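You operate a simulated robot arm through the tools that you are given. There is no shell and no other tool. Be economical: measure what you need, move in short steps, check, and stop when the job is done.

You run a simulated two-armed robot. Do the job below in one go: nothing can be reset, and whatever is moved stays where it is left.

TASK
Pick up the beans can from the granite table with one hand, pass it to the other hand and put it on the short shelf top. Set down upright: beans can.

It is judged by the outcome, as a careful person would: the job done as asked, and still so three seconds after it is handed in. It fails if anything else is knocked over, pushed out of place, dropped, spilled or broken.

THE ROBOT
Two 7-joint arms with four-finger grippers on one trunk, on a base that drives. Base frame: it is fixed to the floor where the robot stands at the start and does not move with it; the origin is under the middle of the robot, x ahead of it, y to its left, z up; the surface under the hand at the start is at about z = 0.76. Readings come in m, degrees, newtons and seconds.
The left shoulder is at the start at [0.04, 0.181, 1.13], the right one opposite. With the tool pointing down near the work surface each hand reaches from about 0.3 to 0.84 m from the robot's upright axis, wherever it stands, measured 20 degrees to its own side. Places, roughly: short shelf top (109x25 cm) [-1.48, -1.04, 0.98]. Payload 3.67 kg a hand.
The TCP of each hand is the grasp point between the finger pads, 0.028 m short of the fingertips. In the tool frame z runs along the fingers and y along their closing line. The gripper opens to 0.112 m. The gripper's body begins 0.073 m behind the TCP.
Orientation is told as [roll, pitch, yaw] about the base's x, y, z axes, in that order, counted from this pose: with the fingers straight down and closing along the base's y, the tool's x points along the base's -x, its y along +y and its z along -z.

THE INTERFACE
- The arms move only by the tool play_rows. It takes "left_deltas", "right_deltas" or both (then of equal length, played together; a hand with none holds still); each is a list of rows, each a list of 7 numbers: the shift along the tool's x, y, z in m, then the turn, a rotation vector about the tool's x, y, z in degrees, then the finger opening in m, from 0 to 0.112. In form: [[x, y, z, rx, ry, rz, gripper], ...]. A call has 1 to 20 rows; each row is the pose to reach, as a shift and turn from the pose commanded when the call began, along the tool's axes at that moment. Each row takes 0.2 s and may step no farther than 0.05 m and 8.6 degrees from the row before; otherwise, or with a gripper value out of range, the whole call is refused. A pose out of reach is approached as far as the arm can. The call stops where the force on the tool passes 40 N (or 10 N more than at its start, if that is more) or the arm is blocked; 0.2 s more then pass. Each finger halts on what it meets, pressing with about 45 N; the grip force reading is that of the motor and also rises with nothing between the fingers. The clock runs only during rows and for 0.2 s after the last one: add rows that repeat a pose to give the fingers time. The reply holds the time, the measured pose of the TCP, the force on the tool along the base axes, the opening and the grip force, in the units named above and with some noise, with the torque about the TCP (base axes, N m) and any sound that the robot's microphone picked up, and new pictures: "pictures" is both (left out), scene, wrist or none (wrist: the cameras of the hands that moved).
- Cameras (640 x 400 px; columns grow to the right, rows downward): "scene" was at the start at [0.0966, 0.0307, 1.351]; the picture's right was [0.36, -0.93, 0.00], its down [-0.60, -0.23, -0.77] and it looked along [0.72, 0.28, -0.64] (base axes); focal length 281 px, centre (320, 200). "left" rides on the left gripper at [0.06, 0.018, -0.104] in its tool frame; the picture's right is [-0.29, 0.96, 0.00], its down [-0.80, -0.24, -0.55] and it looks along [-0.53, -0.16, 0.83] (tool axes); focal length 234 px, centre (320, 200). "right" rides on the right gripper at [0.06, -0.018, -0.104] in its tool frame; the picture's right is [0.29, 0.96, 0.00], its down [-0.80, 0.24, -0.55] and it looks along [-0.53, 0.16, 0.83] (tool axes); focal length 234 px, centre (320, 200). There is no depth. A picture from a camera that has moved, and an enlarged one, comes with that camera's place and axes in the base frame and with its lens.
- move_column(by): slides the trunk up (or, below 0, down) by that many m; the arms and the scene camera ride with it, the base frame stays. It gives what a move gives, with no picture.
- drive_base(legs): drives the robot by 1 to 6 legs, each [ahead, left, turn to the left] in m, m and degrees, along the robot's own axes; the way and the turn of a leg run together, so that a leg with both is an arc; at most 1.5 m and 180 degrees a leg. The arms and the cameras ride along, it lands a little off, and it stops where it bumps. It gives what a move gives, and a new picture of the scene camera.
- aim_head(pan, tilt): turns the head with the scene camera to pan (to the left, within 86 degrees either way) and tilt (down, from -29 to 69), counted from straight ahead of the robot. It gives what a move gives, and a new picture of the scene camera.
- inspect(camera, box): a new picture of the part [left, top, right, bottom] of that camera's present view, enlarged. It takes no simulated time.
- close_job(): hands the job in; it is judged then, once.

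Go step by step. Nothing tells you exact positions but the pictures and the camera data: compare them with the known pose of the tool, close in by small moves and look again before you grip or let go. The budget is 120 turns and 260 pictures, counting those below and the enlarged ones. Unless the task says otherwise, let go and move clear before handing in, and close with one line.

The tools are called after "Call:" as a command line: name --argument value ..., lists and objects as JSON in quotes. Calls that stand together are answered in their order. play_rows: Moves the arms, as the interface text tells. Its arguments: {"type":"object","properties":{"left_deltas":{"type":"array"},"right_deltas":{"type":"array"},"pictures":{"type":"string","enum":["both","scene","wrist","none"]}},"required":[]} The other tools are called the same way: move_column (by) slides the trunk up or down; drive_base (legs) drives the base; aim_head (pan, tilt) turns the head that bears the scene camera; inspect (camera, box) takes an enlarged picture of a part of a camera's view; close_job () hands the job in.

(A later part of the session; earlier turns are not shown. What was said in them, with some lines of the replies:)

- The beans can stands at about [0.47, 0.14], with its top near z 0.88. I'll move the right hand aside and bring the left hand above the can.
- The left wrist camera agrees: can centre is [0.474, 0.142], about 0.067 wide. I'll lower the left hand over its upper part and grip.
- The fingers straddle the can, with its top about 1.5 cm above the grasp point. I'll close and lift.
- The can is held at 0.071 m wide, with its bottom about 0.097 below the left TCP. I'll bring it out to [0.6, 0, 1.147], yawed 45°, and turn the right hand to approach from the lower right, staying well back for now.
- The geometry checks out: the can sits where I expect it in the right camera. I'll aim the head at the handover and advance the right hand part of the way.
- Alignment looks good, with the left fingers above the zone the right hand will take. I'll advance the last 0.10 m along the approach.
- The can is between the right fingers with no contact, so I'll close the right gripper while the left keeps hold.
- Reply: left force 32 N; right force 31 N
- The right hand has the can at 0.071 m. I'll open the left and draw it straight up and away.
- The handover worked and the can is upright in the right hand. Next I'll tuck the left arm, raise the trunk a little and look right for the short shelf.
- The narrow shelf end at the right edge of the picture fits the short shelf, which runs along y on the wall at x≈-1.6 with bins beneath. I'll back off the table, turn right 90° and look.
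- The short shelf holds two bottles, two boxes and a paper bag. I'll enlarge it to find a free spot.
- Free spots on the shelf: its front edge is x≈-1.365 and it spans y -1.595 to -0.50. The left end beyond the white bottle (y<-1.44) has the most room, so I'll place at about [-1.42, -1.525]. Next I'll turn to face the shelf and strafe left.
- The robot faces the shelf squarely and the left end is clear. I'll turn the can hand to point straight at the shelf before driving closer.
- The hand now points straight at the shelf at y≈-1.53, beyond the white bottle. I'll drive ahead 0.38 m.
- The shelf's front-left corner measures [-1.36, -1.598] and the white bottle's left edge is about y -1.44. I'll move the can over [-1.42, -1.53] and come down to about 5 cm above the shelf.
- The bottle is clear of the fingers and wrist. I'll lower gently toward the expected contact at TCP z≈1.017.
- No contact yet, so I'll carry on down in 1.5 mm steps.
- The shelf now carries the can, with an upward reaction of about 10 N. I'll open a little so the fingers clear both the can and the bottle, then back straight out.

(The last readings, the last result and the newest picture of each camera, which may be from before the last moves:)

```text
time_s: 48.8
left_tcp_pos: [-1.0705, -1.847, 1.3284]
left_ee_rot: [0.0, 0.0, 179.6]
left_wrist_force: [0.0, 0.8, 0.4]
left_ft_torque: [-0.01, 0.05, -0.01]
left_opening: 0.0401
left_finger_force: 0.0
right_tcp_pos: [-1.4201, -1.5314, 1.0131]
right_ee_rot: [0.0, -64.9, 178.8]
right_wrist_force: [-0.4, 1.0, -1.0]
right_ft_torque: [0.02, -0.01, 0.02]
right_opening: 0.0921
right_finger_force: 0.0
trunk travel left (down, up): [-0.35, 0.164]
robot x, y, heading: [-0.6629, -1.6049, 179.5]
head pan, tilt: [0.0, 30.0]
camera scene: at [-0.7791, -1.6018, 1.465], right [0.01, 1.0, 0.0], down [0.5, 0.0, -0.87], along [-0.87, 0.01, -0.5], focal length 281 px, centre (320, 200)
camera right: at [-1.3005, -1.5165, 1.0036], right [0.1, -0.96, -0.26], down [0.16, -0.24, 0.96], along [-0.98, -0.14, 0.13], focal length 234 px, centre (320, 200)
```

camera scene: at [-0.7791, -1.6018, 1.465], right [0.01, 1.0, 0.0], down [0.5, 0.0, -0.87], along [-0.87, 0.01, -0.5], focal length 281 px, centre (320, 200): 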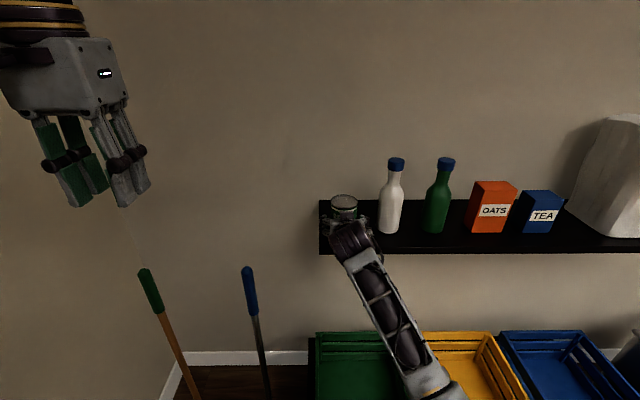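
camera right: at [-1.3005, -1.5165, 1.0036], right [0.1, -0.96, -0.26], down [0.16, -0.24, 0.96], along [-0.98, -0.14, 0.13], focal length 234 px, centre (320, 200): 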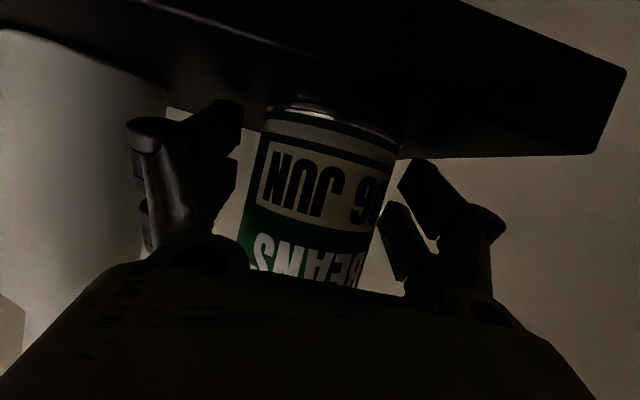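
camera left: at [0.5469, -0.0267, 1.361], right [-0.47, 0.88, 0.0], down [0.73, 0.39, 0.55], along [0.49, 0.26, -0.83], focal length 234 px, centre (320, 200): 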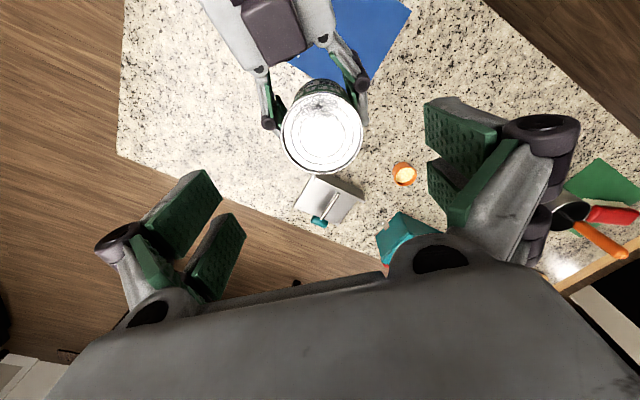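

The can stands free between the fingers, so I'll back out along the tool axis.

Call:
play_rows --right_deltas '[[0, 0, -0.03, 0, 0, 0, 0.092], [0, 0, -0.06, 0, 0, 0, 0.092], [0, 0, -0.09, 0, 0, 0, 0.092], [0, 0, -0.12, 0, 0, 0, 0.092], [0, 0, -0.15, 0, 0, 0, 0.092], [0, 0, -0.18, 0, 0, 0, 0.092]]'

Call:
inspect --camera "scene" --box '[240, 130, 560, 330]'

```text
time_s: 50.2
left_tcp_pos: [-1.0702, -1.8462, 1.3284]
left_ee_rot: [0.0, 0.0, 179.5]
left_wrist_force: [0.8, 0.6, 0.5]
left_ft_torque: [0.0, 0.02, -0.01]
left_opening: 0.0399
left_finger_force: 0.0
right_tcp_pos: [-1.2576, -1.5323, 1.0943]
right_ee_rot: [-0.4, -65.2, 179.1]
right_wrist_force: [0.7, 0.8, 0.6]
right_ft_torque: [-0.01, -0.01, 0.01]
right_opening: 0.0919
right_finger_force: 0.1
trunk travel left (down, up): [-0.35, 0.164]
robot x, y, heading: [-0.6664, -1.6052, 179.7]
head pan, tilt: [0.0, 30.0]
camera scene: at [-0.7779, -1.6019, 1.4653], right [0.01, 1.0, 0.0], down [0.5, 0.0, -0.87], along [-0.87, 0.01, -0.5], focal length 281 px, centre (320, 200)
camera right: at [-1.1376, -1.518, 1.0829], right [0.1, -0.96, -0.26], down [0.16, -0.25, 0.96], along [-0.98, -0.14, 0.13], focal length 234 px, centre (320, 200)
```

scene: 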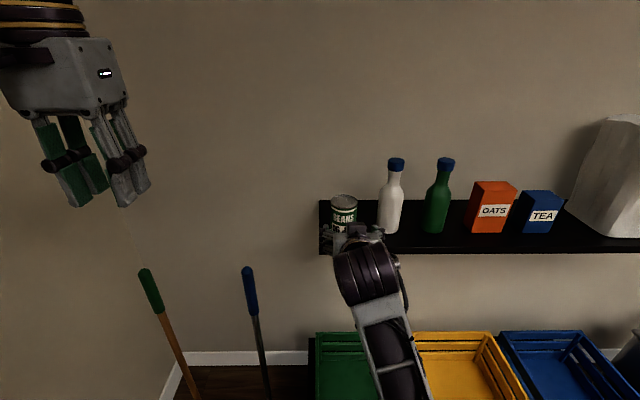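
right: 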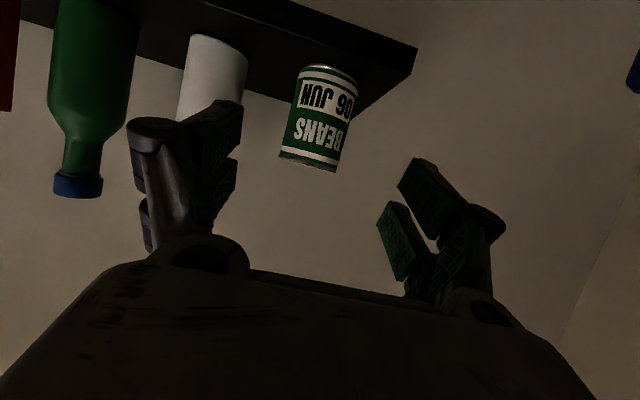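

```text
2.00 times, centred on (400, 230) of scene
camera zoom: at [-0.7779, -1.6019, 1.4653], right [0.01, 1.0, 0.0], down [0.5, 0.0, -0.87], along [-0.87, 0.01, -0.5], focal length 561 px, centre (160, 140)
```

zoom: 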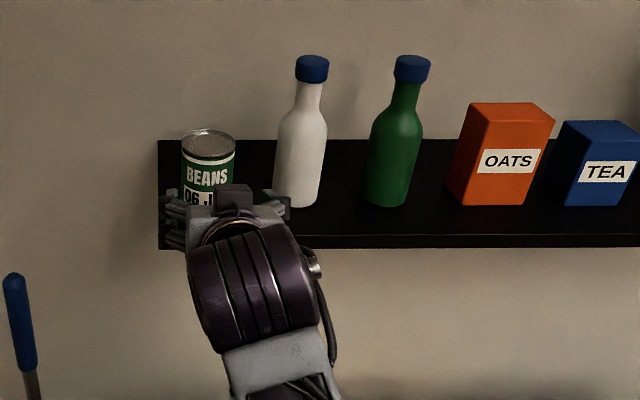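

The can stands upright on the shelf and its neighbours haven't moved. I'll back the robot away and check once more.

Call:
drive_base --legs '[[-0.3, 0, 0]]'

```text
time_s: 52.3
left_tcp_pos: [-0.7686, -1.8475, 1.328]
left_ee_rot: [0.0, 0.0, 179.6]
left_wrist_force: [0.4, 0.6, 0.0]
left_ft_torque: [0.03, -0.02, -0.01]
left_opening: 0.0402
left_finger_force: 0.0
right_tcp_pos: [-0.9552, -1.5352, 1.0926]
right_ee_rot: [-0.6, -65.0, 179.2]
right_wrist_force: [0.0, -0.1, 0.5]
right_ft_torque: [0.0, -0.01, -0.02]
right_opening: 0.0919
right_finger_force: 0.1
trunk travel left (down, up): [-0.35, 0.164]
robot x, y, heading: [-0.3656, -1.6048, 179.4]
head pan, tilt: [0.0, 30.0]
camera scene: at [-0.4763, -1.6043, 1.465], right [0.01, 1.0, 0.0], down [0.5, 0.0, -0.87], along [-0.87, 0.01, -0.5], focal length 281 px, centre (320, 200)
```

scene: 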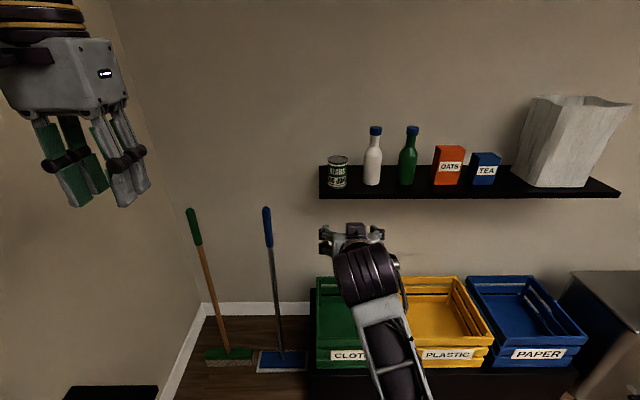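

The can is upright on the shelf, everything else there is in place, and the robot is clear, so I'm handing in.

Call:
close_job

```text
The job is handed in.
```

I picked up the beans can with the left hand, passed it to the right hand in mid-air, and set it upright on the left end of the short shelf top. Nothing else was knocked or moved in any picture I took, and the job is handed in.
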